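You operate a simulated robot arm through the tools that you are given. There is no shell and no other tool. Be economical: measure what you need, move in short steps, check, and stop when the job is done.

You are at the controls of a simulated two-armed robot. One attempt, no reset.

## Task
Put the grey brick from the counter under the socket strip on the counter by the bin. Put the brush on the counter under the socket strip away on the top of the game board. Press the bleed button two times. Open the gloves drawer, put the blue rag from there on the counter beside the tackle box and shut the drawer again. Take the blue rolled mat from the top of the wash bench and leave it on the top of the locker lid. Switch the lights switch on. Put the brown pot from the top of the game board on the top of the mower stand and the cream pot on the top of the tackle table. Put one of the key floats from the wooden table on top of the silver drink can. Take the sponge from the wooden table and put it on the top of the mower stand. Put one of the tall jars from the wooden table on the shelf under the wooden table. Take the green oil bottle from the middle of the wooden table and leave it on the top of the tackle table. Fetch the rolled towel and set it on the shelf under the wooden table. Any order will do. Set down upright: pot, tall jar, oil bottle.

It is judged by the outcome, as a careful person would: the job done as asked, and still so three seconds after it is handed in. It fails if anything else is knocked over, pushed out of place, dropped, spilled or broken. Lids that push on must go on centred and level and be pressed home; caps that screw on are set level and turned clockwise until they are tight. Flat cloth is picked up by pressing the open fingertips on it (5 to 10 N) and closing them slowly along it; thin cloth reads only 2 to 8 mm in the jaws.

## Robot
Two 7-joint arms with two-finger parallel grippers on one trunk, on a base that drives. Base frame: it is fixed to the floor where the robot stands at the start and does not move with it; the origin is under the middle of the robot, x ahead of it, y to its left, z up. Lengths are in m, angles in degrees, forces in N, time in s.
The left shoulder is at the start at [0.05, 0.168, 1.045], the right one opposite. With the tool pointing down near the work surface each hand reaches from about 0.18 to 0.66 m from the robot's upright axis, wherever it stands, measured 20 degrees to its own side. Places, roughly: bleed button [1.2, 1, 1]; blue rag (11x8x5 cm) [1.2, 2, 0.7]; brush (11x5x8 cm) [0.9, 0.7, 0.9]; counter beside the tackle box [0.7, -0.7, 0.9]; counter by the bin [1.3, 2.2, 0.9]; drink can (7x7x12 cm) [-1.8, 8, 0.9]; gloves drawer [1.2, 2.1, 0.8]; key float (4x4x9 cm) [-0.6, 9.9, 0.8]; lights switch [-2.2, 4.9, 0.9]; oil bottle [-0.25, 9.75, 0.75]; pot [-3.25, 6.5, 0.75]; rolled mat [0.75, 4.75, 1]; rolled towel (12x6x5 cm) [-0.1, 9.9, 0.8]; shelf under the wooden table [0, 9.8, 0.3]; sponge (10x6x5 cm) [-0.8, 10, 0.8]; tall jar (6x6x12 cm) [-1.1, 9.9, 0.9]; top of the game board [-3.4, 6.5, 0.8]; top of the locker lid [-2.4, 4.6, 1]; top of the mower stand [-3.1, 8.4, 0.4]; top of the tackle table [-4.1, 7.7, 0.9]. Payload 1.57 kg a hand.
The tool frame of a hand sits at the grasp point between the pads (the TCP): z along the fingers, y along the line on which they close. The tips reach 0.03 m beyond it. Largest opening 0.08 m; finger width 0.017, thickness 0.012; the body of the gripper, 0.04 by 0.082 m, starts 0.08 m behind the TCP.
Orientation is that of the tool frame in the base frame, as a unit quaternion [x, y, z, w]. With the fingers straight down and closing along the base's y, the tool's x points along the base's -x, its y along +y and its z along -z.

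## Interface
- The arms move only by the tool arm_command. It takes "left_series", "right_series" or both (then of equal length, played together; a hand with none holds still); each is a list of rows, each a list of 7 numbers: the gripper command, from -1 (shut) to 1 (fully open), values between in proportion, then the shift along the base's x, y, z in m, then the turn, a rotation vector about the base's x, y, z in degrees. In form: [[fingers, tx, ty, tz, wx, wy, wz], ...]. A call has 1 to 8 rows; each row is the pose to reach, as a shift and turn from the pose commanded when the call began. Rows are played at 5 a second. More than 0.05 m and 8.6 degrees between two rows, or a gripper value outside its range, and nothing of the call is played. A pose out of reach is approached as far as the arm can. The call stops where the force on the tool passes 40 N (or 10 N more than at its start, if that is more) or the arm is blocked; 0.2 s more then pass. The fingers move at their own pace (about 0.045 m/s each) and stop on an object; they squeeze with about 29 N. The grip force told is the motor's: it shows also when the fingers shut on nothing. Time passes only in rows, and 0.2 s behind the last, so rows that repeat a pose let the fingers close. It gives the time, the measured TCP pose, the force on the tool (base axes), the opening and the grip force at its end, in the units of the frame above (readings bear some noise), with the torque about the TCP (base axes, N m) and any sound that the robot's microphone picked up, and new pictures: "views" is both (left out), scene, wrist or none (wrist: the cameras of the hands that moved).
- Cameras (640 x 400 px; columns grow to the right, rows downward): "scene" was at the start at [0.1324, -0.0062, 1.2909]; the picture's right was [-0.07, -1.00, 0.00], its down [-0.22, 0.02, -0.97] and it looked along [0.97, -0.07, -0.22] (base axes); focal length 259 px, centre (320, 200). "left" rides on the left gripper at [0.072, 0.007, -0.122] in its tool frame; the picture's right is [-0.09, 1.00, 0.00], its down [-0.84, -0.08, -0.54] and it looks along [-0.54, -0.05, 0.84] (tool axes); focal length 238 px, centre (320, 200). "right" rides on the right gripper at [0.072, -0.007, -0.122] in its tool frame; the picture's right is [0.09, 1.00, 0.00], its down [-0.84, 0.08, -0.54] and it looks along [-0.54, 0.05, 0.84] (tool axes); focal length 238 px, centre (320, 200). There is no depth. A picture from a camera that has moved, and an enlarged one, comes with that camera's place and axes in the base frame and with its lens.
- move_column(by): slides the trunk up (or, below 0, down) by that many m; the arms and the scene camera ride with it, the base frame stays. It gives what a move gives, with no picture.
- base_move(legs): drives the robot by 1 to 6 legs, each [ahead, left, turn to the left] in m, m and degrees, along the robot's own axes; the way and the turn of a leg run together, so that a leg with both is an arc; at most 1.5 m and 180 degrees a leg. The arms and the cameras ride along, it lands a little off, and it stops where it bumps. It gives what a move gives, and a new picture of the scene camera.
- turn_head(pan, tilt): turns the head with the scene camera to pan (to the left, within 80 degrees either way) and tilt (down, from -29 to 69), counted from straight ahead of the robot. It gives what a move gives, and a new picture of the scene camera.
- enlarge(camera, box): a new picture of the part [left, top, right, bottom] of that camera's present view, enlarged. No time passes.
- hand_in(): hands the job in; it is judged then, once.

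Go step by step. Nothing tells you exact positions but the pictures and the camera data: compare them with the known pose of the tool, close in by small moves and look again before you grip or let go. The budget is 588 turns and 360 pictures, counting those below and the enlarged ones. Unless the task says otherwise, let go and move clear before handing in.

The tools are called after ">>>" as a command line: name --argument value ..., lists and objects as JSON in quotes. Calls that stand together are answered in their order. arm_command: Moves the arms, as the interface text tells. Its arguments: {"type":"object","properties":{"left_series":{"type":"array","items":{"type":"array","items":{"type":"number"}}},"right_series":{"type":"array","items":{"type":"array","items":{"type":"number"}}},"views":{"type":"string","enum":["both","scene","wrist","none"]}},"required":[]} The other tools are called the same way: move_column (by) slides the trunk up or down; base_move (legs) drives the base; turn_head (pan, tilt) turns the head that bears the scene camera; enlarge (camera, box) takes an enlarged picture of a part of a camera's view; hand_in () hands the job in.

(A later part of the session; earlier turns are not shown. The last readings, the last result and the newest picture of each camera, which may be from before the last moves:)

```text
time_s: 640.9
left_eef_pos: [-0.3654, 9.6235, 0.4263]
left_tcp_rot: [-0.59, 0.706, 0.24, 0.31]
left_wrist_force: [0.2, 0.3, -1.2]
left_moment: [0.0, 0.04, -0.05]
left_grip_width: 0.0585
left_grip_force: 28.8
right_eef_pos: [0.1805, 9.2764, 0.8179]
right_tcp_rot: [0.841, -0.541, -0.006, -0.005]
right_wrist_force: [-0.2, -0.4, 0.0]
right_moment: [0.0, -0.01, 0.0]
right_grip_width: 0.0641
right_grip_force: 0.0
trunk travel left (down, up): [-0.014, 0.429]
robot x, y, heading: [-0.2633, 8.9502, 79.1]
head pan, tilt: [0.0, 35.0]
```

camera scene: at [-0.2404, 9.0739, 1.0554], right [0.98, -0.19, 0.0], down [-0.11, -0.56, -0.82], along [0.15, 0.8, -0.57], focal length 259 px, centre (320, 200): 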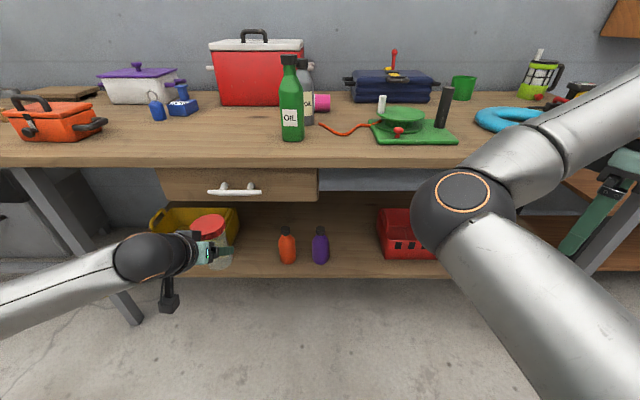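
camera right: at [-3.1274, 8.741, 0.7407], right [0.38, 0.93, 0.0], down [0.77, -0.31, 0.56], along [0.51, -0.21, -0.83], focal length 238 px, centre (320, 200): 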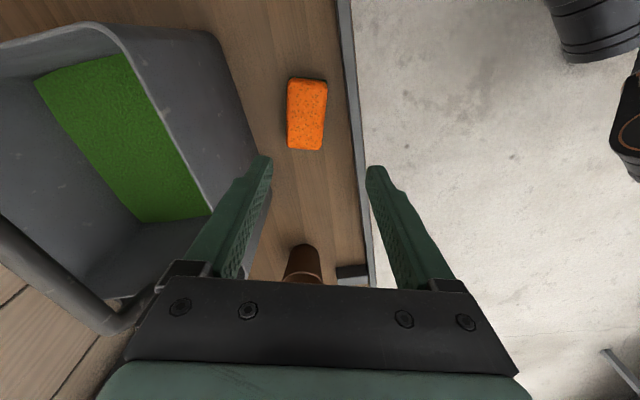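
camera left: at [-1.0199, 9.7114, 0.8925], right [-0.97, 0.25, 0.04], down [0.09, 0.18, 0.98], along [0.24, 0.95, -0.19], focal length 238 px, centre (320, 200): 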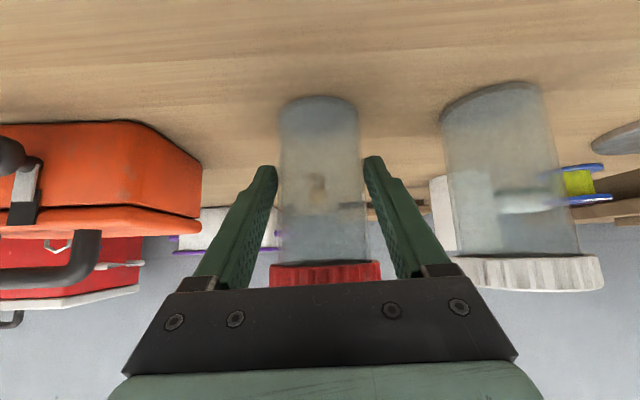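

>>> arm_command --left_series '[[-1, 0.006, 0.04, -0.01, 0, 0, 0], [-1, 0.012, 0.08, -0.02, 0, 0, 0], [-1, 0.018, 0.12, -0.026, 0, 0, 0], [-1, 0.02, 0.16, -0.03, 0, 0, 0]]' --views "both"

```text
time_s: 641.9
left_eef_pos: [-0.3558, 9.6908, 0.4236]
left_tcp_rot: [-0.59, 0.706, 0.24, 0.31]
left_wrist_force: [-0.7, 0.3, -0.8]
left_moment: [-0.02, 0.03, 0.0]
left_grip_width: 0.0587
left_grip_force: 28.9
left hand out of reach, approached as far as the arm can: row 2, 3, 4
right_eef_pos: [0.1792, 9.2758, 0.8158]
right_tcp_rot: [0.841, -0.541, -0.006, -0.005]
right_wrist_force: [-0.4, 0.1, 0.4]
right_moment: [0.0, 0.0, 0.02]
right_grip_width: 0.0642
right_grip_force: 0.1
trunk travel left (down, up): [-0.014, 0.429]
robot x, y, heading: [-0.2603, 8.9496, 79.2]
head pan, tilt: [0.0, 35.0]
camera scene: at [-0.2404, 9.0739, 1.0554], right [0.98, -0.19, 0.0], down [-0.11, -0.56, -0.82], along [0.15, 0.8, -0.57], focal length 259 px, centre (320, 200)
camera left: at [-0.3888, 9.5554, 0.4554], right [-0.97, 0.25, 0.04], down [0.09, 0.18, 0.98], along [0.24, 0.95, -0.19], focal length 238 px, centre (320, 200)
```

scene: 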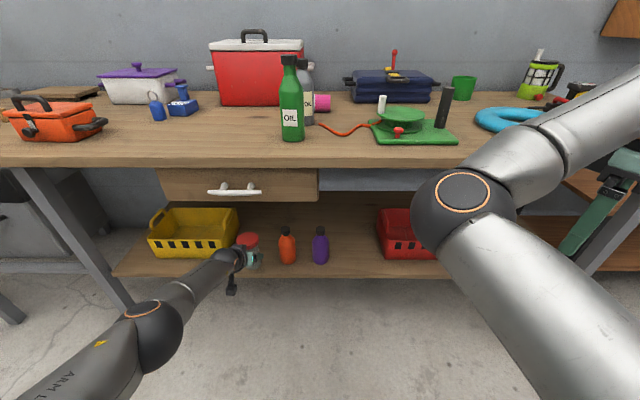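
left: 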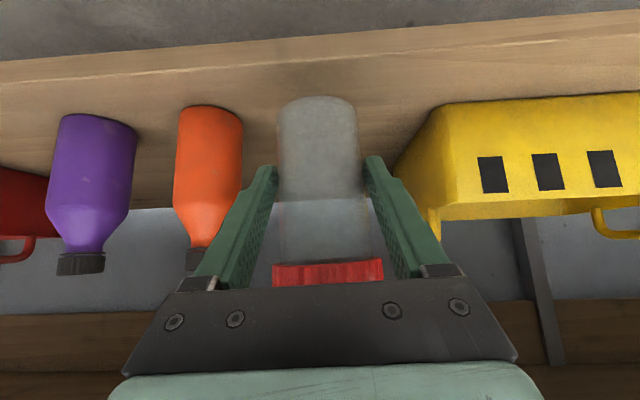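

>>> base_move --legs '[[0.095, 0.012, 0]]'

>>> arm_command --left_series '[[-1, 0, 0, -0.015, 0, 0, 0], [-1, 0, 0, -0.03, 0, 0, 0], [-1, 0, 0, -0.04, 0, 0, 0], [-1, 0, 0, -0.05, 0, 0, 0]]' --views "wrist"

```text
time_s: 643.0
left_eef_pos: [-0.3487, 9.7857, 0.4233]
left_tcp_rot: [-0.59, 0.706, 0.241, 0.31]
left_wrist_force: [0.0, 1.1, -1.0]
left_moment: [-0.04, 0.01, 0.02]
left_grip_width: 0.0585
left_grip_force: 28.8
right_eef_pos: [0.1861, 9.3703, 0.8185]
right_tcp_rot: [0.84, -0.542, -0.007, -0.004]
right_wrist_force: [0.2, 0.1, -0.8]
right_moment: [-0.01, -0.03, 0.01]
right_grip_width: 0.0641
right_grip_force: 0.1
trunk travel left (down, up): [-0.014, 0.429]
robot x, y, heading: [-0.2593, 9.0434, 79.0]
head pan, tilt: [0.0, 35.0]
camera scene: at [-0.2341, 9.1693, 1.0554], right [0.98, -0.19, 0.0], down [-0.11, -0.56, -0.82], along [0.16, 0.8, -0.57], focal length 259 px, centre (320, 200)
```

scene: 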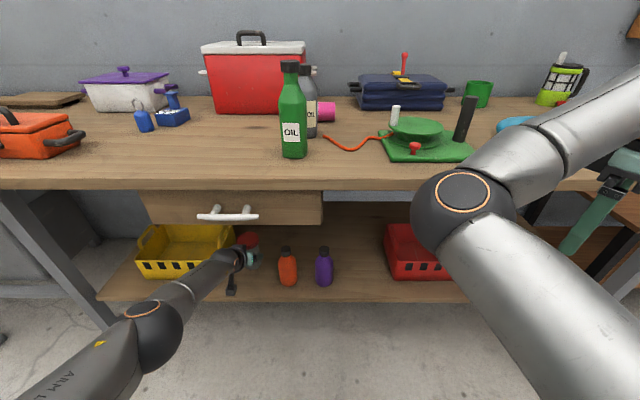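

```text
time_s: 644.0
left_eef_pos: [-0.3516, 9.7728, 0.3997]
left_tcp_rot: [-0.589, 0.707, 0.24, 0.31]
left_wrist_force: [-0.1, 0.2, -0.6]
left_moment: [-0.03, 0.04, 0.02]
left_grip_width: 0.0586
left_grip_force: 29.1
left hand out of reach, approached as far as the arm can: row 1, 2, 3, 4
right_eef_pos: [0.1863, 9.3716, 0.8167]
right_tcp_rot: [0.841, -0.542, -0.006, -0.005]
right_wrist_force: [-0.4, -0.2, 0.7]
right_moment: [0.0, 0.02, 0.01]
right_grip_width: 0.064
right_grip_force: 0.1
trunk travel left (down, up): [-0.014, 0.429]
robot x, y, heading: [-0.258, 9.0389, 79.1]
head pan, tilt: [0.0, 35.0]
camera left: at [-0.3843, 9.637, 0.4312], right [-0.97, 0.25, 0.04], down [0.09, 0.18, 0.98], along [0.24, 0.95, -0.19], focal length 238 px, centre (320, 200)
```

left: 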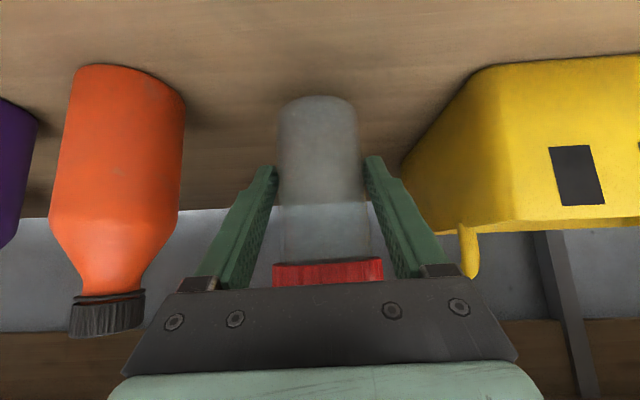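

>>> move_column --by -0.012

>>> arm_command --left_series '[[-1, 0, -0.02, 0.003, 0, 0, 0], [-1, 0, -0.04, 0.006, 0, 0, 0], [-1, 0, -0.06, 0.006, 0, 0, 0]]' --views "none"

>>> base_move --legs '[[0.075, 0.012, 0]]'

>>> arm_command --left_series '[[-1, 0, 0, -0.01, 0, 0, 0], [-1, 0, 0, -0.018, 0, 0, 0], [-1, 0, 0, -0.026, 0, 0, 0], [-1, 0, 0, -0.034, 0, 0, 0], [-1, 0, 0, -0.04, 0, 0, 0]]' --views "none"

```text
time_s: 644.6
left_eef_pos: [-0.3513, 9.7732, 0.3871]
left_tcp_rot: [-0.589, 0.706, 0.24, 0.31]
left_wrist_force: [0.3, -0.4, -0.3]
left_moment: [-0.02, 0.03, -0.02]
left_grip_width: 0.0586
left_grip_force: 29.0
right_eef_pos: [0.1869, 9.3706, 0.8058]
right_tcp_rot: [0.84, -0.542, -0.006, -0.005]
right_wrist_force: [0.1, -0.5, -0.3]
right_moment: [0.01, 0.04, 0.0]
right_grip_width: 0.0638
right_grip_force: 0.0
trunk travel left (down, up): [-0.002, 0.441]
robot x, y, heading: [-0.2594, 9.0445, 79.1]
head pan, tilt: [0.0, 35.0]
```

```text
time_s: 645.4
left_eef_pos: [-0.3474, 9.7113, 0.3917]
left_tcp_rot: [-0.587, 0.708, 0.24, 0.309]
left_wrist_force: [3.8, -2.1, -0.5]
left_moment: [0.1, 0.28, 0.29]
left_grip_width: 0.0587
left_grip_force: 29.2
left hand out of reach, approached as far as the arm can: row 1, 2
right_eef_pos: [0.1871, 9.3704, 0.8047]
right_tcp_rot: [0.84, -0.542, -0.007, -0.004]
right_wrist_force: [1.2, 0.1, -0.6]
right_moment: [0.01, 0.08, -0.01]
right_grip_width: 0.0639
right_grip_force: 0.0
trunk travel left (down, up): [-0.002, 0.441]
robot x, y, heading: [-0.2607, 9.0476, 79.0]
head pan, tilt: [0.0, 35.0]
```

```text
time_s: 646.5
left_eef_pos: [-0.3489, 9.7878, 0.3934]
left_tcp_rot: [-0.589, 0.707, 0.24, 0.31]
left_wrist_force: [0.2, 0.2, -0.7]
left_moment: [-0.02, -0.02, 0.01]
left_grip_width: 0.0586
left_grip_force: 29.1
right_eef_pos: [0.1882, 9.4459, 0.8054]
right_tcp_rot: [0.841, -0.541, -0.006, -0.005]
right_wrist_force: [0.1, 0.4, 0.1]
right_moment: [-0.01, 0.05, -0.03]
right_grip_width: 0.0637
right_grip_force: 0.0
trunk travel left (down, up): [-0.002, 0.441]
robot x, y, heading: [-0.2573, 9.115, 78.8]
head pan, tilt: [0.0, 35.0]
camera scene: at [-0.2318, 9.2442, 1.0434], right [0.98, -0.19, 0.0], down [-0.11, -0.56, -0.82], along [0.16, 0.8, -0.57], focal length 259 px, centre (320, 200)
```

scene: 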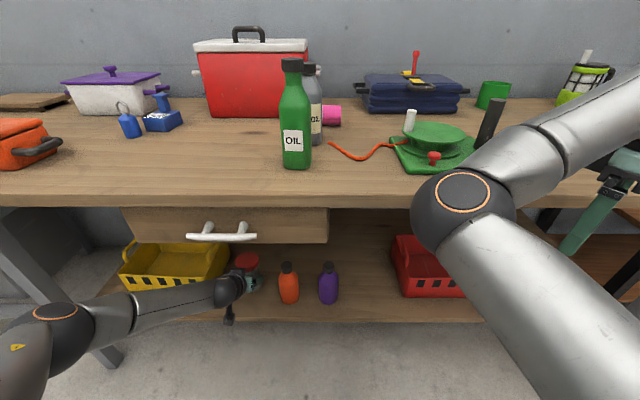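

```text
time_s: 647.7
left_eef_pos: [-0.3484, 9.79, 0.3589]
left_tcp_rot: [-0.589, 0.706, 0.242, 0.311]
left_wrist_force: [-0.5, -0.7, 22.9]
left_moment: [0.61, 0.12, 0.0]
left_grip_width: 0.0588
left_grip_force: 29.4
right_eef_pos: [0.1892, 9.4441, 0.8066]
right_tcp_rot: [0.841, -0.541, -0.008, -0.006]
right_wrist_force: [-0.1, -1.3, -0.1]
right_moment: [0.03, -0.02, 0.01]
right_grip_width: 0.0646
right_grip_force: 0.1
trunk travel left (down, up): [-0.002, 0.441]
robot x, y, heading: [-0.2573, 9.119, 79.3]
head pan, tilt: [0.0, 35.0]
```

>>> arm_command --left_series '[[-1, 0, 0, 0.003, 0, 0, 0], [0.2, 0, 0, 0.003, 0, 0, 0], [1, 0, 0, 0.003, 0, 0, 0], [1, 0, 0, 0.003, 0, 0, 0], [1, -0.005, -0.021, 0.024, 0, 0, 0], [1, -0.011, -0.05, 0.052, 0, 0, 0], [1, -0.017, -0.078, 0.08, 0, 0, 0]]' --views "wrist"

```text
time_s: 649.3
left_eef_pos: [-0.3964, 9.7431, 0.4149]
left_tcp_rot: [-0.592, 0.706, 0.235, 0.308]
left_wrist_force: [0.3, 0.5, -0.1]
left_moment: [0.06, 0.01, 0.0]
left_grip_width: 0.0799
left_grip_force: 0.0
left hand out of reach, approached as far as the arm can: row 5, 6, 7
right_eef_pos: [0.1887, 9.4438, 0.804]
right_tcp_rot: [0.84, -0.542, -0.006, -0.005]
right_wrist_force: [0.0, 0.8, 0.1]
right_moment: [0.0, 0.03, 0.03]
right_grip_width: 0.0641
right_grip_force: 0.0
trunk travel left (down, up): [-0.002, 0.441]
robot x, y, heading: [-0.257, 9.1194, 78.8]
head pan, tilt: [0.0, 35.0]
camera left: at [-0.4288, 9.6077, 0.4482], right [-0.97, 0.25, 0.03], down [0.08, 0.19, 0.98], along [0.24, 0.95, -0.2], focal length 238 px, centre (320, 200)
```

left: 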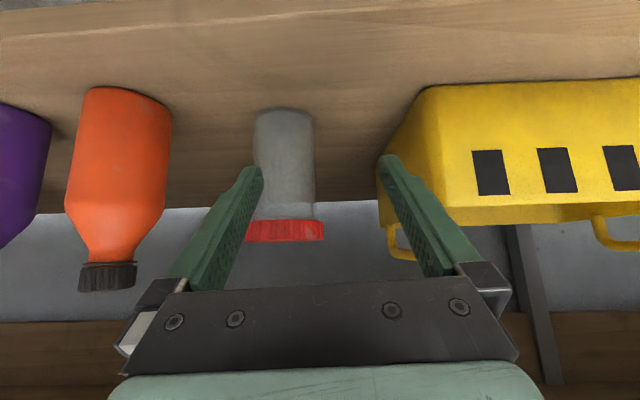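

>>> base_move --legs '[[-0.3, 0, 0]]'

```text
time_s: 651.3
left_eef_pos: [-0.4547, 9.4482, 0.4146]
left_tcp_rot: [-0.595, 0.704, 0.235, 0.308]
left_wrist_force: [-0.5, -0.2, -0.2]
left_moment: [-0.01, 0.01, 0.01]
left_grip_width: 0.08
left_grip_force: 0.1
right_eef_pos: [0.1317, 9.1525, 0.8046]
right_tcp_rot: [0.841, -0.541, -0.006, -0.005]
right_wrist_force: [-0.3, -0.1, 0.3]
right_moment: [0.01, -0.01, 0.01]
right_grip_width: 0.0638
right_grip_force: 0.1
trunk travel left (down, up): [-0.002, 0.441]
robot x, y, heading: [-0.3125, 8.8252, 79.1]
head pan, tilt: [0.0, 35.0]
camera scene: at [-0.2888, 8.9497, 1.0434], right [0.98, -0.19, 0.0], down [-0.11, -0.56, -0.82], along [0.15, 0.8, -0.57], focal length 259 px, centre (320, 200)
```

scene: 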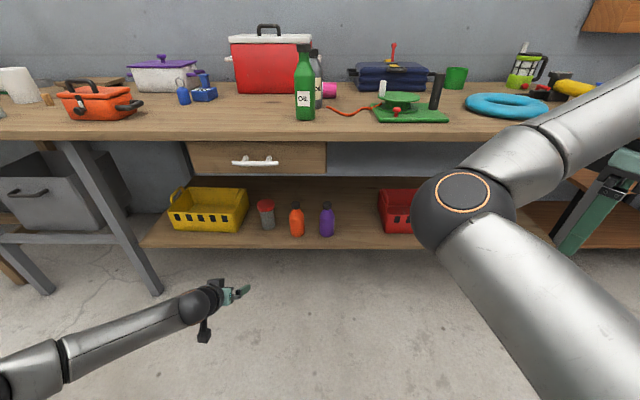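

>>> move_column --by 0.4

>>> arm_command --left_series '[[1, 0, 0, 0.045, 0, 0, 0], [1, 0, 0, 0.09, 0, 0, 0], [1, 0, 0, 0.135, 0, 0, 0], [1, 0, 0, 0.18, 0, 0, 0], [1, 0, 0, 0.225, 0, 0, 0], [1, 0, 0, 0.27, 0, 0, 0], [1, 0, 0, 0.3, 0, 0, 0]]' --views "none"

```text
time_s: 655.1
left_eef_pos: [-0.4544, 9.4485, 0.8155]
left_tcp_rot: [-0.595, 0.705, 0.235, 0.307]
left_wrist_force: [-0.6, 0.6, -0.2]
left_moment: [0.01, 0.03, 0.02]
left_grip_width: 0.08
left_grip_force: 0.0
right_eef_pos: [0.1314, 9.1526, 1.2052]
right_tcp_rot: [0.842, -0.54, -0.006, -0.004]
right_wrist_force: [1.2, 0.6, -0.6]
right_moment: [-0.04, 0.03, 0.0]
right_grip_width: 0.0639
right_grip_force: 0.1
trunk travel left (down, up): [-0.402, 0.041]
robot x, y, heading: [-0.3126, 8.8269, 78.9]
head pan, tilt: [0.0, 35.0]
```

```text
time_s: 656.7
left_eef_pos: [-0.4547, 9.4475, 1.1139]
left_tcp_rot: [-0.594, 0.706, 0.234, 0.308]
left_wrist_force: [0.3, 0.0, 0.6]
left_moment: [0.02, -0.01, 0.0]
left_grip_width: 0.08
left_grip_force: 0.0
right_eef_pos: [0.1312, 9.1514, 1.2064]
right_tcp_rot: [0.841, -0.54, -0.007, -0.004]
right_wrist_force: [0.3, -0.8, 0.0]
right_moment: [0.02, -0.02, -0.03]
right_grip_width: 0.0638
right_grip_force: 0.1
trunk travel left (down, up): [-0.402, 0.041]
robot x, y, heading: [-0.3108, 8.8257, 79.2]
head pan, tilt: [0.0, 35.0]
```

>>> base_move --legs '[[0, 0, 47], [0.39, -0.22, 0]]'

>>> arm_command --right_series '[[1, 0.035, 0.02, -0.03, 0, 0, 0], [1, 0.07, 0.04, -0.06, 0, 0, 0], [1, 0.105, 0.06, -0.09, 0, 0, 0], [1, 0.135, 0.08, -0.12, 0, 0, 0], [1, 0.165, 0.1, -0.15, 0, 0, 0], [1, 0.19, 0.115, -0.18, 0, 0, 0]]' --views "wrist"

```text
time_s: 661.6
left_eef_pos: [-0.9115, 9.5944, 1.1137]
left_tcp_rot: [0.825, -0.412, -0.338, -0.189]
left_wrist_force: [0.0, 0.4, 0.3]
left_moment: [0.0, 0.04, 0.03]
left_grip_width: 0.0801
left_grip_force: 0.1
right_eef_pos: [-0.294, 9.8174, 1.2034]
right_tcp_rot: [0.987, -0.164, -0.007, -0.002]
right_wrist_force: [0.1, 0.0, 0.1]
right_moment: [-0.01, -0.02, 0.01]
right_grip_width: 0.0642
right_grip_force: 0.1
trunk travel left (down, up): [-0.402, 0.041]
robot x, y, heading: [-0.3581, 9.2658, 125.9]
head pan, tilt: [0.0, 35.0]
camera scene: at [-0.4361, 9.3737, 1.4434], right [0.81, 0.59, 0.0], down [0.34, -0.47, -0.82], along [-0.48, 0.66, -0.57], focal length 259 px, centre (320, 200)
```

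scene: 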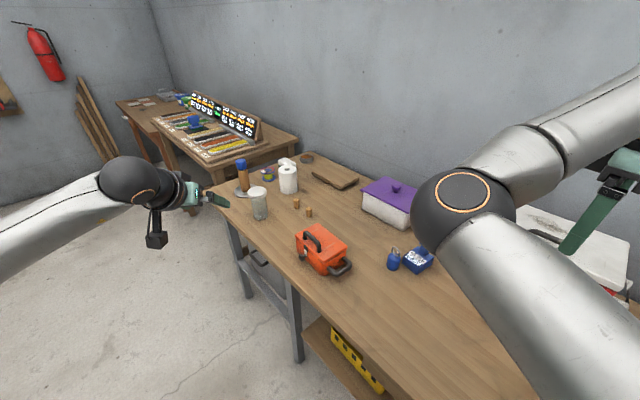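

```text
refused: row 1 steps farther than a row can; nothing moved
```

>>> arm_command --right_series '[[1, 0.035, 0.02, 0, 0, 0, 1], [1, 0.07, 0.04, 0, 0, 0, 2], [1, 0.105, 0.06, 0, 0, 0, 3], [1, 0.135, 0.08, -0.01, 0, 0, 4], [1, 0.165, 0.1, -0.02, 0, 0, 5], [1, 0.19, 0.125, -0.04, 0, 0, 5]]' --views "wrist"

```text
time_s: 663.0
left_eef_pos: [-0.9114, 9.5957, 1.1142]
left_tcp_rot: [0.824, -0.413, -0.338, -0.189]
left_wrist_force: [-0.1, 0.0, 0.5]
left_moment: [0.01, 0.02, 0.02]
left_grip_width: 0.08
left_grip_force: 0.0
right_eef_pos: [-0.1019, 9.9414, 1.165]
right_tcp_rot: [0.993, -0.12, -0.01, -0.001]
right_wrist_force: [0.8, 0.7, -0.8]
right_moment: [-0.01, 0.02, -0.04]
right_grip_width: 0.0799
right_grip_force: 0.1
trunk travel left (down, up): [-0.402, 0.041]
robot x, y, heading: [-0.3605, 9.2687, 125.9]
head pan, tilt: [0.0, 35.0]
camera right: at [-0.0286, 9.9328, 1.2856], right [-0.15, -0.99, 0.0], down [-0.82, 0.12, 0.56], along [-0.55, 0.08, -0.83], focal length 238 px, centre (320, 200)
```

right: 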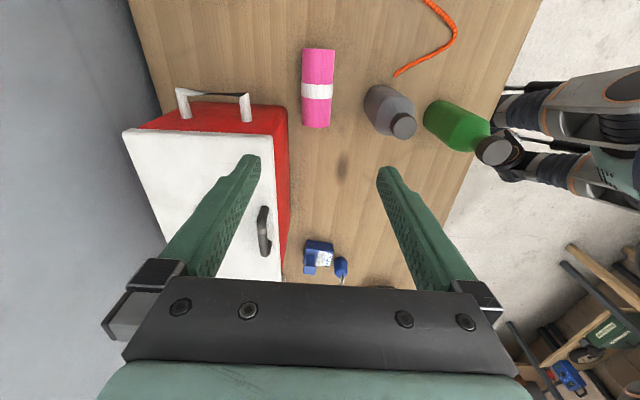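

>>> arm_command --right_series '[[0.75, 0.005, 0.003, -0.04, 0, 0, 0], [0.75, 0.005, 0.003, -0.09, 0, 0, 0], [0.75, 0.005, 0.003, -0.14, 0, 0, 0], [0.75, 0.005, 0.003, -0.19, 0, 0, 0], [0.75, 0.005, 0.003, -0.24, 0, 0, 0], [0.75, 0.005, 0.003, -0.285, 0, 0, 0]]' --views "wrist"

```text
time_s: 664.4
left_eef_pos: [-0.9119, 9.5954, 1.114]
left_tcp_rot: [0.825, -0.412, -0.337, -0.19]
left_wrist_force: [-0.2, -0.3, 0.3]
left_moment: [0.04, -0.03, 0.01]
left_grip_width: 0.0802
left_grip_force: 0.0
right_eef_pos: [-0.0999, 9.9451, 0.8789]
right_tcp_rot: [0.993, -0.12, -0.008, -0.002]
right_wrist_force: [-0.4, -0.2, 0.8]
right_moment: [-0.01, -0.03, -0.02]
right_grip_width: 0.0699
right_grip_force: 0.1
trunk travel left (down, up): [-0.402, 0.041]
robot x, y, heading: [-0.3624, 9.2641, 125.4]
head pan, tilt: [0.0, 35.0]
camera right: at [-0.0269, 9.9353, 1.0003], right [-0.15, -0.99, 0.0], down [-0.82, 0.12, 0.56], along [-0.55, 0.09, -0.83], focal length 238 px, centre (320, 200)
```

right: 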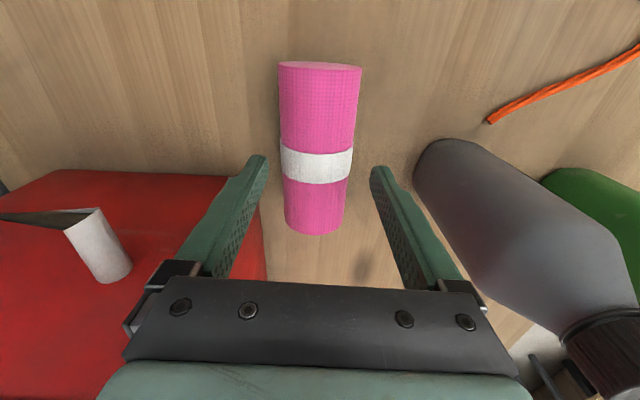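

>>> arm_command --right_series '[[0.75, 0.003, 0.0, -0.025, 0, 0, 0], [0.75, 0.003, 0.0, -0.042, 0, 0, 0], [0, 0.003, 0.0, -0.042, 0, 0, 0], [-1, 0.003, 0.0, -0.042, 0, 0, 0], [-1, 0.003, 0.0, -0.042, 0, 0, 0], [-1, 0.003, 0.0, -0.042, 0, 0, 0], [-1, 0.003, 0.0, 0.0, 0, 0, 0], [-1, 0.003, 0.0, 0.04, 0, 0, 0]]' --views "none"

```text
time_s: 666.2
left_eef_pos: [-0.9112, 9.5939, 1.1143]
left_tcp_rot: [0.825, -0.412, -0.337, -0.19]
left_wrist_force: [0.1, 0.3, -0.3]
left_moment: [-0.04, -0.01, -0.02]
left_grip_width: 0.0801
left_grip_force: 0.1
right_eef_pos: [-0.0961, 9.947, 0.9193]
right_tcp_rot: [0.993, -0.12, -0.007, -0.001]
right_wrist_force: [0.8, -0.8, 0.0]
right_moment: [0.01, -0.01, 0.0]
right_grip_width: 0.0532
right_grip_force: 28.8
trunk travel left (down, up): [-0.402, 0.041]
robot x, y, heading: [-0.3591, 9.2678, 126.1]
head pan, tilt: [0.0, 35.0]
```

>>> arm_command --right_series '[[-1, 0, 0, 0.045, 0, 0, 0], [-1, 0, 0, 0.09, 0, 0, 0], [-1, 0, 0, 0.135, 0, 0, 0], [-1, 0, 0, 0.18, 0, 0, 0], [-1, -0.035, -0.02, 0.2, 0, 0, -8], [-1, -0.07, -0.045, 0.2, 0, 0, -16], [-1, -0.105, -0.07, 0.2, 0, 0, -24], [-1, -0.14, -0.09, 0.2, 0, 0, -32]]' --views "none"

>>> arm_command --right_series '[[-1, -0.02, -0.015, 0, 0, 0, -8], [-1, -0.04, -0.03, 0, 0, 0, -16], [-1, -0.06, -0.045, 0, 0, 0, -24], [-1, -0.08, -0.06, 0, 0, 0, -32], [-1, -0.1, -0.075, -0.01, 0, 0, -40], [-1, -0.12, -0.09, -0.03, 0, 0, -48], [-1, -0.144, -0.097, -0.06, 0, 0, -56]]' --views "none"

```text
time_s: 668.0
left_eef_pos: [-0.9126, 9.5945, 1.1136]
left_tcp_rot: [0.825, -0.412, -0.337, -0.189]
left_wrist_force: [0.0, -0.9, -0.6]
left_moment: [-0.01, -0.02, 0.0]
left_grip_width: 0.08
left_grip_force: 0.0
right_eef_pos: [-0.238, 9.8555, 1.1202]
right_tcp_rot: [0.92, -0.392, -0.007, -0.004]
right_wrist_force: [0.8, -1.0, -1.9]
right_moment: [0.03, 0.0, -0.01]
right_grip_width: 0.0528
right_grip_force: 29.0
trunk travel left (down, up): [-0.402, 0.041]
robot x, y, heading: [-0.3627, 9.2672, 125.7]
head pan, tilt: [0.0, 35.0]
```

```text
time_s: 669.6
left_eef_pos: [-0.912, 9.5941, 1.1137]
left_tcp_rot: [0.825, -0.412, -0.336, -0.189]
left_wrist_force: [0.1, 0.1, -0.4]
left_moment: [-0.03, -0.03, -0.01]
left_grip_width: 0.08
left_grip_force: 0.1
right_eef_pos: [-0.3479, 9.8438, 1.0465]
right_tcp_rot: [-0.63, 0.776, 0.004, 0.006]
right_wrist_force: [0.1, 0.7, -0.6]
right_moment: [-0.01, 0.0, 0.01]
right_grip_width: 0.0528
right_grip_force: 28.9
right hand out of reach, approached as far as the arm can: row 3, 4, 5, 6, 7
trunk travel left (down, up): [-0.402, 0.041]
robot x, y, heading: [-0.3587, 9.2695, 125.8]
head pan, tilt: [0.0, 35.0]
```

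>>> arm_command --right_series '[[-1, 0, 0, -0.05, 0, 0, 0], [-1, 0, 0, -0.1, 0, 0, 0], [-1, 0, 0, -0.15, 0, 0, 0], [-1, 0, 0, -0.19, 0, 0, 0], [-1, 0, 0, -0.2, 0, 0, 0], [-1, 0, 0, -0.208, 0, 0, 0]]' --views "wrist"

```text
time_s: 671.2
left_eef_pos: [-0.9124, 9.5947, 1.1145]
left_tcp_rot: [0.825, -0.412, -0.338, -0.189]
left_wrist_force: [0.8, 0.2, -0.4]
left_moment: [0.03, 0.01, -0.02]
left_grip_width: 0.0802
left_grip_force: 0.0
right_eef_pos: [-0.3735, 9.8556, 0.8579]
right_tcp_rot: [-0.636, 0.771, 0.033, -0.002]
right_wrist_force: [0.0, -0.1, -1.5]
right_moment: [0.04, 0.02, -0.01]
right_grip_width: 0.0526
right_grip_force: 28.5
trunk travel left (down, up): [-0.402, 0.041]
robot x, y, heading: [-0.361, 9.269, 125.9]
head pan, tilt: [0.0, 35.0]
stopped in row 6 (right hand): the arm was blocked; the commanded pose is now the measured one
camera right: at [-0.3749, 9.7784, 0.9767], right [-0.99, 0.1, 0.05], down [0.11, 0.81, 0.58], along [0.02, 0.58, -0.82], focal length 238 px, centre (320, 200)
```

right: 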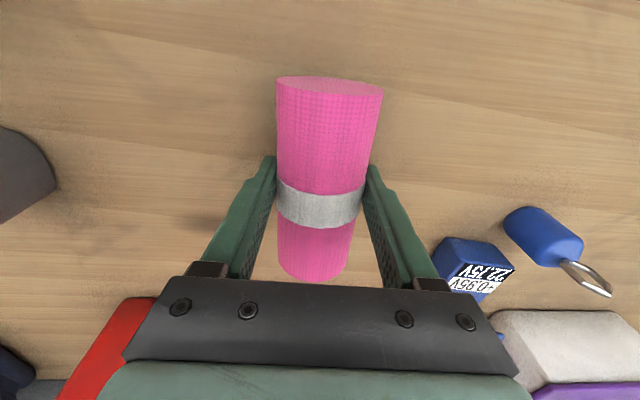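

>>> move_column --by -0.02

```text
time_s: 671.8
left_eef_pos: [-0.9116, 9.5944, 1.0933]
left_tcp_rot: [0.825, -0.412, -0.338, -0.189]
left_wrist_force: [0.4, -0.4, 0.1]
left_moment: [0.0, 0.0, -0.03]
left_grip_width: 0.0797
left_grip_force: 0.1
right_eef_pos: [-0.3745, 9.8542, 0.8382]
right_tcp_rot: [-0.637, 0.77, 0.032, -0.002]
right_wrist_force: [-0.7, 1.1, 5.1]
right_moment: [-0.3, 0.07, -0.02]
right_grip_width: 0.0526
right_grip_force: 29.2
trunk travel left (down, up): [-0.382, 0.061]
robot x, y, heading: [-0.359, 9.2714, 125.6]
head pan, tilt: [0.0, 35.0]
```

>>> arm_command --right_series '[[0.2, 0, 0, 0, 0, 0, 0], [0.7, 0, 0, 0, 0, 0, 0], [0.7, 0, 0, 0, 0, 0, 0]]' --views "none"

>>> move_column --by 0.07

>>> arm_command --right_series '[[0.7, 0, 0, 0.045, 0, 0, 0], [0.7, 0, 0, 0.09, 0, 0, 0], [0.7, 0.02, -0.01, 0.13, 0, 0, 0], [0.7, 0.05, -0.02, 0.16, 0, 0, 0], [0.7, 0.08, -0.03, 0.19, 0, 0, 0]]' --views "wrist"

```text
time_s: 672.6
left_eef_pos: [-0.9122, 9.5946, 1.0942]
left_tcp_rot: [0.825, -0.412, -0.338, -0.19]
left_wrist_force: [0.3, -0.2, 0.1]
left_moment: [-0.01, -0.02, -0.03]
left_grip_width: 0.0799
left_grip_force: 0.1
right_eef_pos: [-0.3733, 9.8544, 0.8377]
right_tcp_rot: [-0.636, 0.771, 0.033, -0.001]
right_wrist_force: [-0.3, -0.9, 0.0]
right_moment: [0.02, -0.01, -0.03]
right_grip_width: 0.0676
right_grip_force: 0.0
trunk travel left (down, up): [-0.382, 0.061]
robot x, y, heading: [-0.36, 9.2696, 126.0]
head pan, tilt: [0.0, 35.0]
```

```text
time_s: 673.6
left_eef_pos: [-0.9119, 9.5949, 1.1533]
left_tcp_rot: [0.825, -0.412, -0.338, -0.188]
left_wrist_force: [0.3, 1.0, 0.7]
left_moment: [0.03, -0.02, 0.03]
left_grip_width: 0.08
left_grip_force: 0.0
right_eef_pos: [-0.3742, 9.8539, 0.8991]
right_tcp_rot: [-0.636, 0.771, 0.033, -0.002]
right_wrist_force: [-0.9, 0.1, -0.1]
right_moment: [0.0, 0.03, 0.05]
right_grip_width: 0.0682
right_grip_force: 0.1
right hand out of reach, approached as far as the arm can: row 1
trunk travel left (down, up): [-0.443, 0.0]
robot x, y, heading: [-0.3621, 9.2701, 125.9]
head pan, tilt: [0.0, 35.0]
```

```text
time_s: 674.9
left_eef_pos: [-0.9107, 9.5947, 1.1547]
left_tcp_rot: [0.825, -0.412, -0.337, -0.189]
left_wrist_force: [0.8, 0.3, 0.2]
left_moment: [0.0, 0.0, -0.01]
left_grip_width: 0.08
left_grip_force: 0.0
right_eef_pos: [-0.2928, 9.8235, 1.0882]
right_tcp_rot: [-0.637, 0.77, 0.03, -0.002]
right_wrist_force: [0.0, -0.5, -0.3]
right_moment: [-0.01, -0.03, 0.0]
right_grip_width: 0.0681
right_grip_force: 0.1
trunk travel left (down, up): [-0.443, 0.0]
robot x, y, heading: [-0.3609, 9.2701, 125.7]
head pan, tilt: [0.0, 35.0]
camera right: at [-0.294, 9.7474, 1.2066], right [-0.99, 0.1, 0.05], down [0.11, 0.81, 0.57], along [0.02, 0.58, -0.82], focal length 238 px, centre (320, 200)
```

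right: 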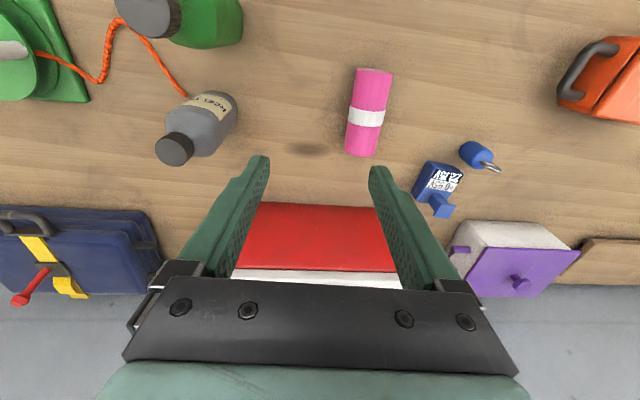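

>>> base_move --legs '[[-0.15, 0, 0], [0, 0, -47], [0.0, -0.03, 0]]'

```text
time_s: 678.8
left_eef_pos: [-0.3823, 9.7673, 1.1551]
left_tcp_rot: [-0.593, 0.706, 0.235, 0.308]
left_wrist_force: [0.8, -0.3, -0.5]
left_moment: [0.0, 0.0, -0.01]
left_grip_width: 0.0799
left_grip_force: 0.0
right_eef_pos: [0.2084, 9.4726, 1.0868]
right_tcp_rot: [-0.278, 0.96, 0.028, 0.009]
right_wrist_force: [0.6, -0.6, -0.4]
right_moment: [-0.01, 0.04, 0.0]
right_grip_width: 0.068
right_grip_force: 0.0
trunk travel left (down, up): [-0.443, 0.0]
robot x, y, heading: [-0.2485, 9.1436, 78.9]
head pan, tilt: [0.0, 35.0]
camera scene: at [-0.2184, 9.2678, 1.4841], right [0.98, -0.19, 0.0], down [-0.11, -0.56, -0.82], along [0.16, 0.8, -0.57], focal length 259 px, centre (320, 200)
```

scene: 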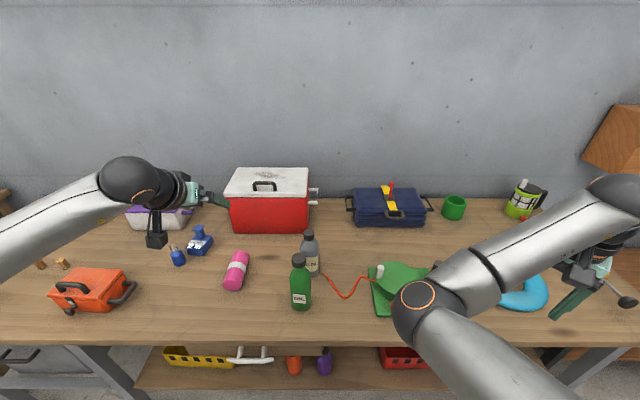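

>>> arm_command --left_series '[[1, -0.004, -0.004, -0.045, 0, 0, 0], [1, -0.008, -0.008, -0.09, 0, 0, 0], [1, -0.012, -0.012, -0.135, 0, 0, 0], [1, -0.016, -0.016, -0.18, 0, 0, 0], [1, -0.016, -0.016, -0.219, 0, 0, 0], [1, -0.009, 0.018, -0.252, 0, 0, 0], [1, -0.002, 0.05, -0.284, 0, 0, 0]]' --views "wrist"

```text
time_s: 680.4
left_eef_pos: [-0.3856, 9.818, 0.8705]
left_tcp_rot: [-0.593, 0.706, 0.235, 0.308]
left_wrist_force: [-0.6, 0.2, 0.2]
left_moment: [-0.01, -0.04, -0.01]
left_grip_width: 0.08
left_grip_force: 0.0
right_eef_pos: [0.207, 9.4712, 1.0877]
right_tcp_rot: [-0.278, 0.96, 0.03, 0.009]
right_wrist_force: [0.1, 0.1, -0.6]
right_moment: [0.03, 0.0, -0.03]
right_grip_width: 0.0682
right_grip_force: 0.0
trunk travel left (down, up): [-0.443, 0.0]
robot x, y, heading: [-0.2423, 9.1439, 78.8]
head pan, tilt: [0.0, 35.0]
camera left: at [-0.4185, 9.6825, 0.9042], right [-0.97, 0.25, 0.03], down [0.08, 0.19, 0.98], along [0.24, 0.95, -0.2], focal length 238 px, centre (320, 200)
```

left: 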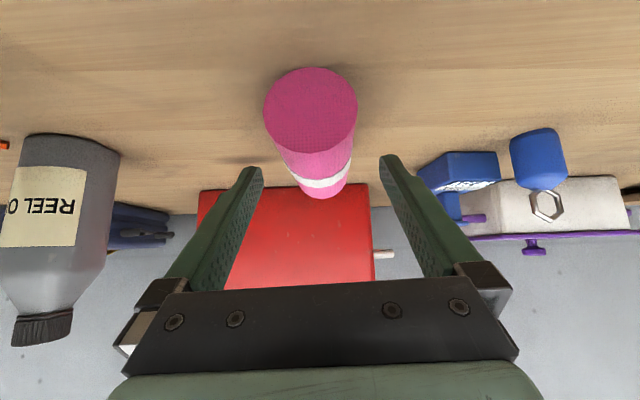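

>>> arm_command --left_series '[[1, 0.004, 0.02, -0.02, 0, 0, 0], [1, 0.008, 0.039, -0.038, 0, 0, 0], [0, 0.008, 0.039, -0.038, 0, 0, 0], [-1, 0.008, 0.039, -0.038, 0, 0, 0], [-1, 0.008, 0.039, -0.038, 0, 0, 0], [-1, 0.008, 0.039, -0.038, 0, 0, 0], [-1, 0.008, 0.039, 0.0, 0, 0, 0], [-1, 0.008, 0.039, 0.04, 0, 0, 0]]' --views "wrist"

```text
time_s: 682.2
left_eef_pos: [-0.3767, 9.8556, 0.909]
left_tcp_rot: [-0.592, 0.706, 0.235, 0.308]
left_wrist_force: [0.0, 0.7, -1.4]
left_moment: [0.02, 0.02, -0.01]
left_grip_width: 0.0525
left_grip_force: 29.0
right_eef_pos: [0.2058, 9.4732, 1.0887]
right_tcp_rot: [-0.278, 0.96, 0.029, 0.01]
right_wrist_force: [1.0, -0.8, 0.1]
right_moment: [-0.02, -0.01, 0.03]
right_grip_width: 0.0682
right_grip_force: 0.1
trunk travel left (down, up): [-0.443, 0.0]
robot x, y, heading: [-0.2447, 9.1424, 79.0]
head pan, tilt: [0.0, 35.0]
camera left: at [-0.41, 9.7202, 0.9437], right [-0.97, 0.25, 0.03], down [0.08, 0.19, 0.98], along [0.24, 0.95, -0.2], focal length 238 px, centre (320, 200)
```

left: 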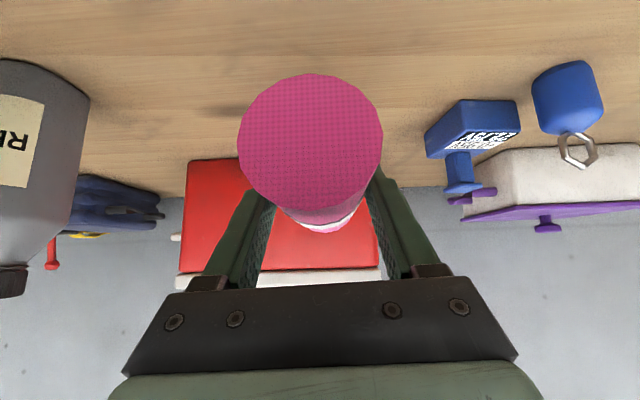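

>>> arm_command --left_series '[[-1, 0, 0, 0.04, 0, 0, 0], [-1, 0, 0, 0.08, 0, 0, 0], [-1, 0, -0.02, 0.11, 0, 0, 0], [-1, 0.0, -0.05, 0.13, 0, 0, 0], [-1, 0.0, -0.09, 0.13, 0, 0, 0], [-1, 0.0, -0.13, 0.13, 0, 0, 0], [-1, 0.0, -0.16, 0.13, 0, 0, 0]]' --right_series '[[0.6, 0, -0.005, 0.02, 0, 0, 0], [0.6, 0, -0.01, 0.04, 0, 0, 0], [0.6, 0, -0.015, 0.06, 0, 0, 0], [0.6, 0.0, -0.02, 0.08, 0, 0, 0], [0.6, 0.0, -0.03, 0.1, 0, 0, 0], [0.6, 0.0, -0.04, 0.12, 0, 0, 0], [0.6, 0.0, -0.05, 0.14, 0, 0, 0]]' --views "none"

```text
time_s: 683.8
left_eef_pos: [-0.3794, 9.6949, 1.0401]
left_tcp_rot: [-0.593, 0.705, 0.236, 0.308]
left_wrist_force: [-0.3, 0.6, -1.4]
left_moment: [0.03, 0.0, 0.02]
left_grip_width: 0.0526
left_grip_force: 29.3
right_eef_pos: [0.2056, 9.4218, 1.2286]
right_tcp_rot: [-0.277, 0.96, 0.03, 0.01]
right_wrist_force: [-1.3, -0.6, 0.7]
right_moment: [0.01, -0.02, 0.01]
right_grip_width: 0.0638
right_grip_force: 0.0
trunk travel left (down, up): [-0.443, 0.0]
robot x, y, heading: [-0.2398, 9.1385, 79.1]
head pan, tilt: [0.0, 35.0]
```

>>> base_move --legs '[[-0.22, 0, 0], [0, -0.39, 0]]'

>>> move_column --by -0.4

>>> move_column --by -0.04

>>> arm_command --left_series '[[-1, 0.005, 0.03, -0.03, 0, 0, 0], [-1, 0.01, 0.06, -0.06, 0, 0, 0], [-1, 0.015, 0.09, -0.09, 0, 0, 0], [-1, 0.02, 0.11, -0.125, 0, 0, 0], [-1, 0.02, 0.115, -0.17, 0, 0, 0], [-1, 0.02, 0.115, -0.2, 0, 0, 0]]' --views "none"

```text
time_s: 687.5
left_eef_pos: [-0.0347, 9.4046, 1.0394]
left_tcp_rot: [-0.593, 0.706, 0.234, 0.308]
left_wrist_force: [0.7, -0.4, -0.5]
left_moment: [0.03, 0.01, 0.0]
left_grip_width: 0.0528
left_grip_force: 29.5
right_eef_pos: [0.5495, 9.1318, 1.2273]
right_tcp_rot: [-0.277, 0.96, 0.029, 0.011]
right_wrist_force: [-0.1, 0.1, -0.1]
right_moment: [-0.01, 0.03, 0.01]
right_grip_width: 0.064
right_grip_force: 0.0
trunk travel left (down, up): [-0.443, 0.0]
robot x, y, heading: [0.1003, 8.8506, 78.9]
head pan, tilt: [0.0, 35.0]
camera scene: at [0.1227, 8.9778, 1.4841], right [0.98, -0.19, 0.0], down [-0.11, -0.56, -0.82], along [0.16, 0.8, -0.57], focal length 259 px, centre (320, 200)
```

scene: 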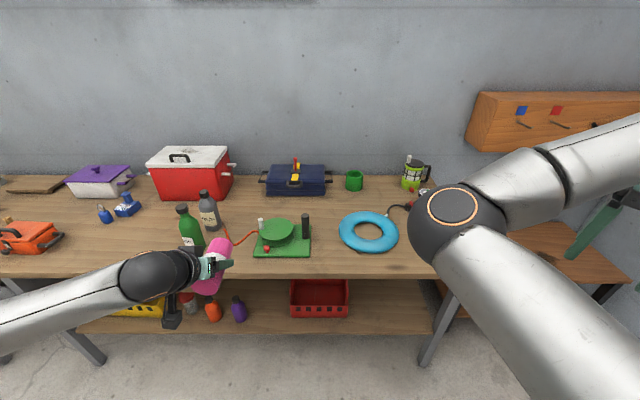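

```text
time_s: 691.4
left_eef_pos: [-0.0359, 9.405, 0.639]
left_tcp_rot: [-0.593, 0.706, 0.235, 0.308]
left_wrist_force: [-0.1, -1.6, -1.1]
left_moment: [0.0, 0.02, 0.05]
left_grip_width: 0.0527
left_grip_force: 29.6
right_eef_pos: [0.5484, 9.1303, 0.8277]
right_tcp_rot: [-0.277, 0.96, 0.029, 0.01]
right_wrist_force: [0.4, 0.4, 0.0]
right_moment: [-0.01, -0.01, 0.0]
right_grip_width: 0.0636
right_grip_force: 0.0
trunk travel left (down, up): [-0.043, 0.4]
robot x, y, heading: [0.0993, 8.8504, 79.0]
head pan, tilt: [0.0, 35.0]
```

```text
time_s: 692.2
left_eef_pos: [-0.0359, 9.4062, 0.5988]
left_tcp_rot: [-0.593, 0.706, 0.234, 0.308]
left_wrist_force: [0.5, -0.3, -0.6]
left_moment: [0.01, -0.01, 0.0]
left_grip_width: 0.0527
left_grip_force: 29.5
right_eef_pos: [0.5482, 9.1318, 0.7882]
right_tcp_rot: [-0.278, 0.96, 0.03, 0.011]
right_wrist_force: [-0.2, -0.3, 0.2]
right_moment: [-0.02, -0.01, -0.01]
right_grip_width: 0.064
right_grip_force: 0.1
trunk travel left (down, up): [-0.003, 0.44]
robot x, y, heading: [0.098, 8.8536, 78.9]
head pan, tilt: [0.0, 35.0]
```

```text
time_s: 693.6
left_eef_pos: [-0.0171, 9.5201, 0.3984]
left_tcp_rot: [-0.593, 0.706, 0.236, 0.308]
left_wrist_force: [0.1, -0.1, -0.7]
left_moment: [-0.03, 0.01, -0.02]
left_grip_width: 0.0531
left_grip_force: 29.5
right_eef_pos: [0.5493, 9.1316, 0.7876]
right_tcp_rot: [-0.277, 0.96, 0.029, 0.011]
right_wrist_force: [0.4, -0.2, -0.3]
right_moment: [0.01, 0.01, 0.04]
right_grip_width: 0.064
right_grip_force: 0.2
trunk travel left (down, up): [-0.003, 0.44]
robot x, y, heading: [0.0967, 8.8523, 79.0]
head pan, tilt: [0.0, 35.0]
```

>>> base_move --legs '[[0.215, 0.01, 0]]'

>>> arm_command --left_series '[[-1, 0, 0, -0.02, 0, 0, 0], [-1, 0, 0, -0.04, 0, 0, 0], [-1, 0, 0, -0.05, 0, 0, 0], [-1, 0, 0, -0.06, 0, 0, 0], [-1, 0, 0, -0.068, 0, 0, 0]]' --views "wrist"

```text
time_s: 695.3
left_eef_pos: [0.0156, 9.7334, 0.399]
left_tcp_rot: [-0.593, 0.707, 0.234, 0.308]
left_wrist_force: [0.1, 0.2, -0.7]
left_moment: [0.03, -0.04, 0.04]
left_grip_width: 0.0526
left_grip_force: 28.7
right_eef_pos: [0.5803, 9.3432, 0.7879]
right_tcp_rot: [-0.277, 0.96, 0.029, 0.01]
right_wrist_force: [0.9, -0.4, -0.3]
right_moment: [0.0, -0.02, 0.04]
right_grip_width: 0.0642
right_grip_force: 0.0
trunk travel left (down, up): [-0.003, 0.44]
robot x, y, heading: [0.1288, 9.0676, 79.2]
head pan, tilt: [0.0, 35.0]
camera scene: at [0.1536, 9.1902, 1.0441], right [0.98, -0.19, 0.0], down [-0.11, -0.56, -0.82], along [0.16, 0.8, -0.57], focal length 259 px, centre (320, 200)
```

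scene: 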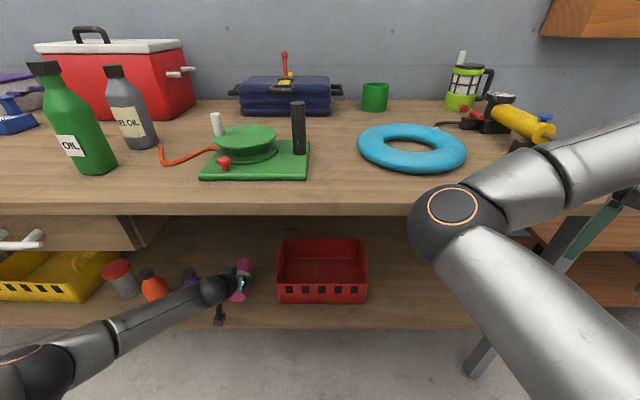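

```text
time_s: 696.3
left_eef_pos: [0.0174, 9.7407, 0.3544]
left_tcp_rot: [-0.59, 0.703, 0.238, 0.317]
left_wrist_force: [-0.6, -1.8, 13.7]
left_moment: [-0.13, -0.03, 0.19]
left_grip_width: 0.0527
left_grip_force: 28.9
right_eef_pos: [0.58, 9.3419, 0.7877]
right_tcp_rot: [-0.278, 0.96, 0.03, 0.009]
right_wrist_force: [-0.2, 0.6, -0.2]
right_moment: [-0.01, 0.0, 0.01]
right_grip_width: 0.064
right_grip_force: 0.0
trunk travel left (down, up): [-0.003, 0.44]
robot x, y, heading: [0.1275, 9.0655, 78.9]
head pan, tilt: [0.0, 35.0]
stopped in row 4 (left hand): the force on the tool passed its limit (the readings are from after the stop); the commanded pose is now the measured one
camera left: at [-0.0162, 9.6053, 0.3846], right [-0.97, 0.25, 0.03], down [0.07, 0.17, 0.98], along [0.24, 0.95, -0.18], focal length 238 px, centre (320, 200)
```

left: 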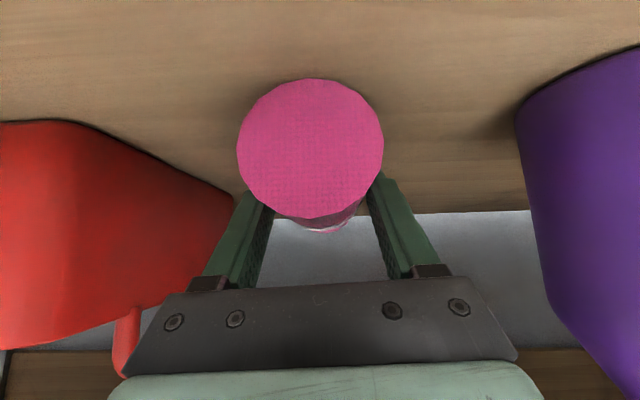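

>>> arm_command --left_series '[[-1, 0, 0, 0.015, 0, 0, 0], [-1, -0.02, 0.003, 0.015, 0, 0, 0], [-1, -0.04, 0.006, 0.012, 0, 0, 0], [-1, -0.04, 0.006, 0.0, 0, 0, 0], [-1, -0.04, 0.006, -0.01, 0, 0, 0], [-1, -0.04, 0.006, -0.018, 0, 0, 0], [-1, -0.04, 0.006, -0.025, 0, 0, 0]]' --views "wrist"

```text
time_s: 697.5
left_eef_pos: [-0.0219, 9.7515, 0.352]
left_tcp_rot: [-0.589, 0.7, 0.24, 0.324]
left_wrist_force: [-0.8, -1.8, 14.1]
left_moment: [-0.16, -0.02, 0.16]
left_grip_width: 0.0524
left_grip_force: 29.2
right_eef_pos: [0.5802, 9.3429, 0.7879]
right_tcp_rot: [-0.278, 0.96, 0.03, 0.011]
right_wrist_force: [-0.3, 0.0, 0.4]
right_moment: [-0.02, 0.0, 0.03]
right_grip_width: 0.0639
right_grip_force: 0.0
trunk travel left (down, up): [-0.003, 0.44]
robot x, y, heading: [0.127, 9.0656, 78.8]
head pan, tilt: [0.0, 35.0]
stopped in row 6 (left hand): the force on the tool passed its limit (the readings are from after the stop); the commanded pose is now the measured one
camera left: at [-0.0552, 9.6153, 0.3811], right [-0.97, 0.25, 0.02], down [0.06, 0.16, 0.99], along [0.24, 0.96, -0.17], focal length 238 px, centre (320, 200)
```

left: 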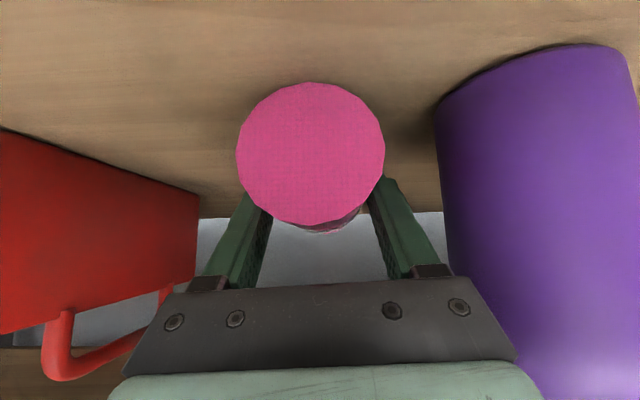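

>>> arm_command --left_series '[[-1, 0, 0, 0.002, 0, 0, 0], [-0.2, 0, 0, 0.002, 0, 0, 0], [0.6, 0, 0, 0.002, 0, 0, 0], [0.6, 0, 0, 0.002, 0, 0, 0]]' --views "wrist"

```text
time_s: 698.5
left_eef_pos: [-0.0213, 9.748, 0.3508]
left_tcp_rot: [-0.59, 0.701, 0.239, 0.322]
left_wrist_force: [4.2, -2.4, 9.5]
left_moment: [0.12, 0.14, -0.14]
left_grip_width: 0.059
left_grip_force: 0.0
right_eef_pos: [0.5808, 9.3426, 0.7877]
right_tcp_rot: [-0.277, 0.96, 0.031, 0.01]
right_wrist_force: [0.0, -0.3, 0.1]
right_moment: [-0.02, 0.02, 0.02]
right_grip_width: 0.064
right_grip_force: 0.1
trunk travel left (down, up): [-0.003, 0.44]
robot x, y, heading: [0.1269, 9.0659, 78.8]
head pan, tilt: [0.0, 35.0]
camera left: at [-0.0544, 9.6126, 0.3802], right [-0.97, 0.25, 0.02], down [0.07, 0.16, 0.98], along [0.25, 0.95, -0.17], focal length 238 px, centre (320, 200)
```

left: 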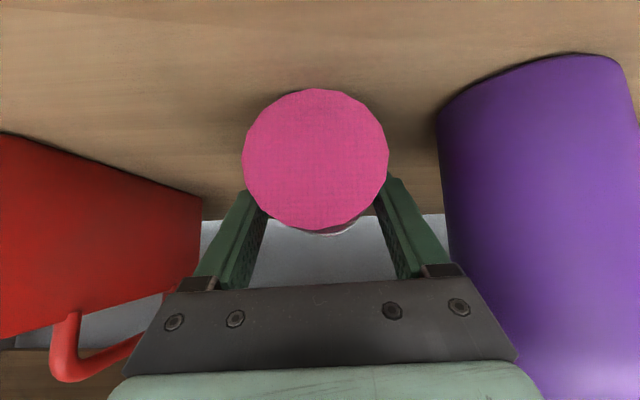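

>>> arm_command --left_series '[[0.6, 0, -0.003, 0.006, 0, 0, 0], [0.8, -0.002, -0.012, 0.016, 0, 0, 0], [0.8, -0.005, -0.03, 0.034, 0, 0, 0]]' --views "wrist"

```text
time_s: 699.3
left_eef_pos: [-0.0281, 9.7189, 0.3833]
left_tcp_rot: [-0.59, 0.701, 0.239, 0.32]
left_wrist_force: [0.1, 0.2, 1.1]
left_moment: [0.01, 0.0, 0.01]
left_grip_width: 0.0719
left_grip_force: 0.0
right_eef_pos: [0.5801, 9.343, 0.7878]
right_tcp_rot: [-0.277, 0.96, 0.029, 0.011]
right_wrist_force: [-0.2, -0.4, -0.3]
right_moment: [-0.02, -0.02, 0.01]
right_grip_width: 0.0639
right_grip_force: 0.1
trunk travel left (down, up): [-0.003, 0.44]
robot x, y, heading: [0.1286, 9.0625, 78.9]
head pan, tilt: [0.0, 35.0]
camera left: at [-0.0618, 9.583, 0.4136], right [-0.97, 0.25, 0.03], down [0.07, 0.16, 0.98], along [0.24, 0.95, -0.18], focal length 238 px, centre (320, 200)
```

left: 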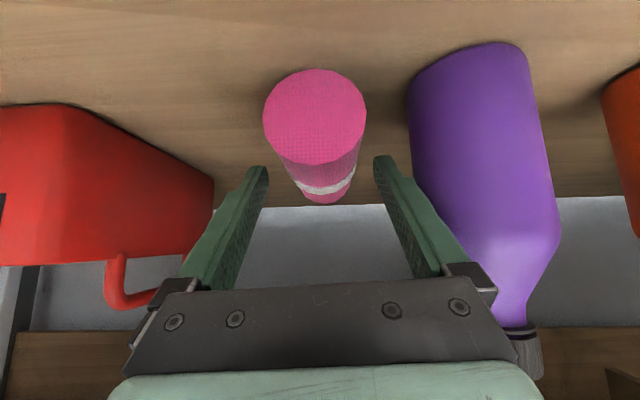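

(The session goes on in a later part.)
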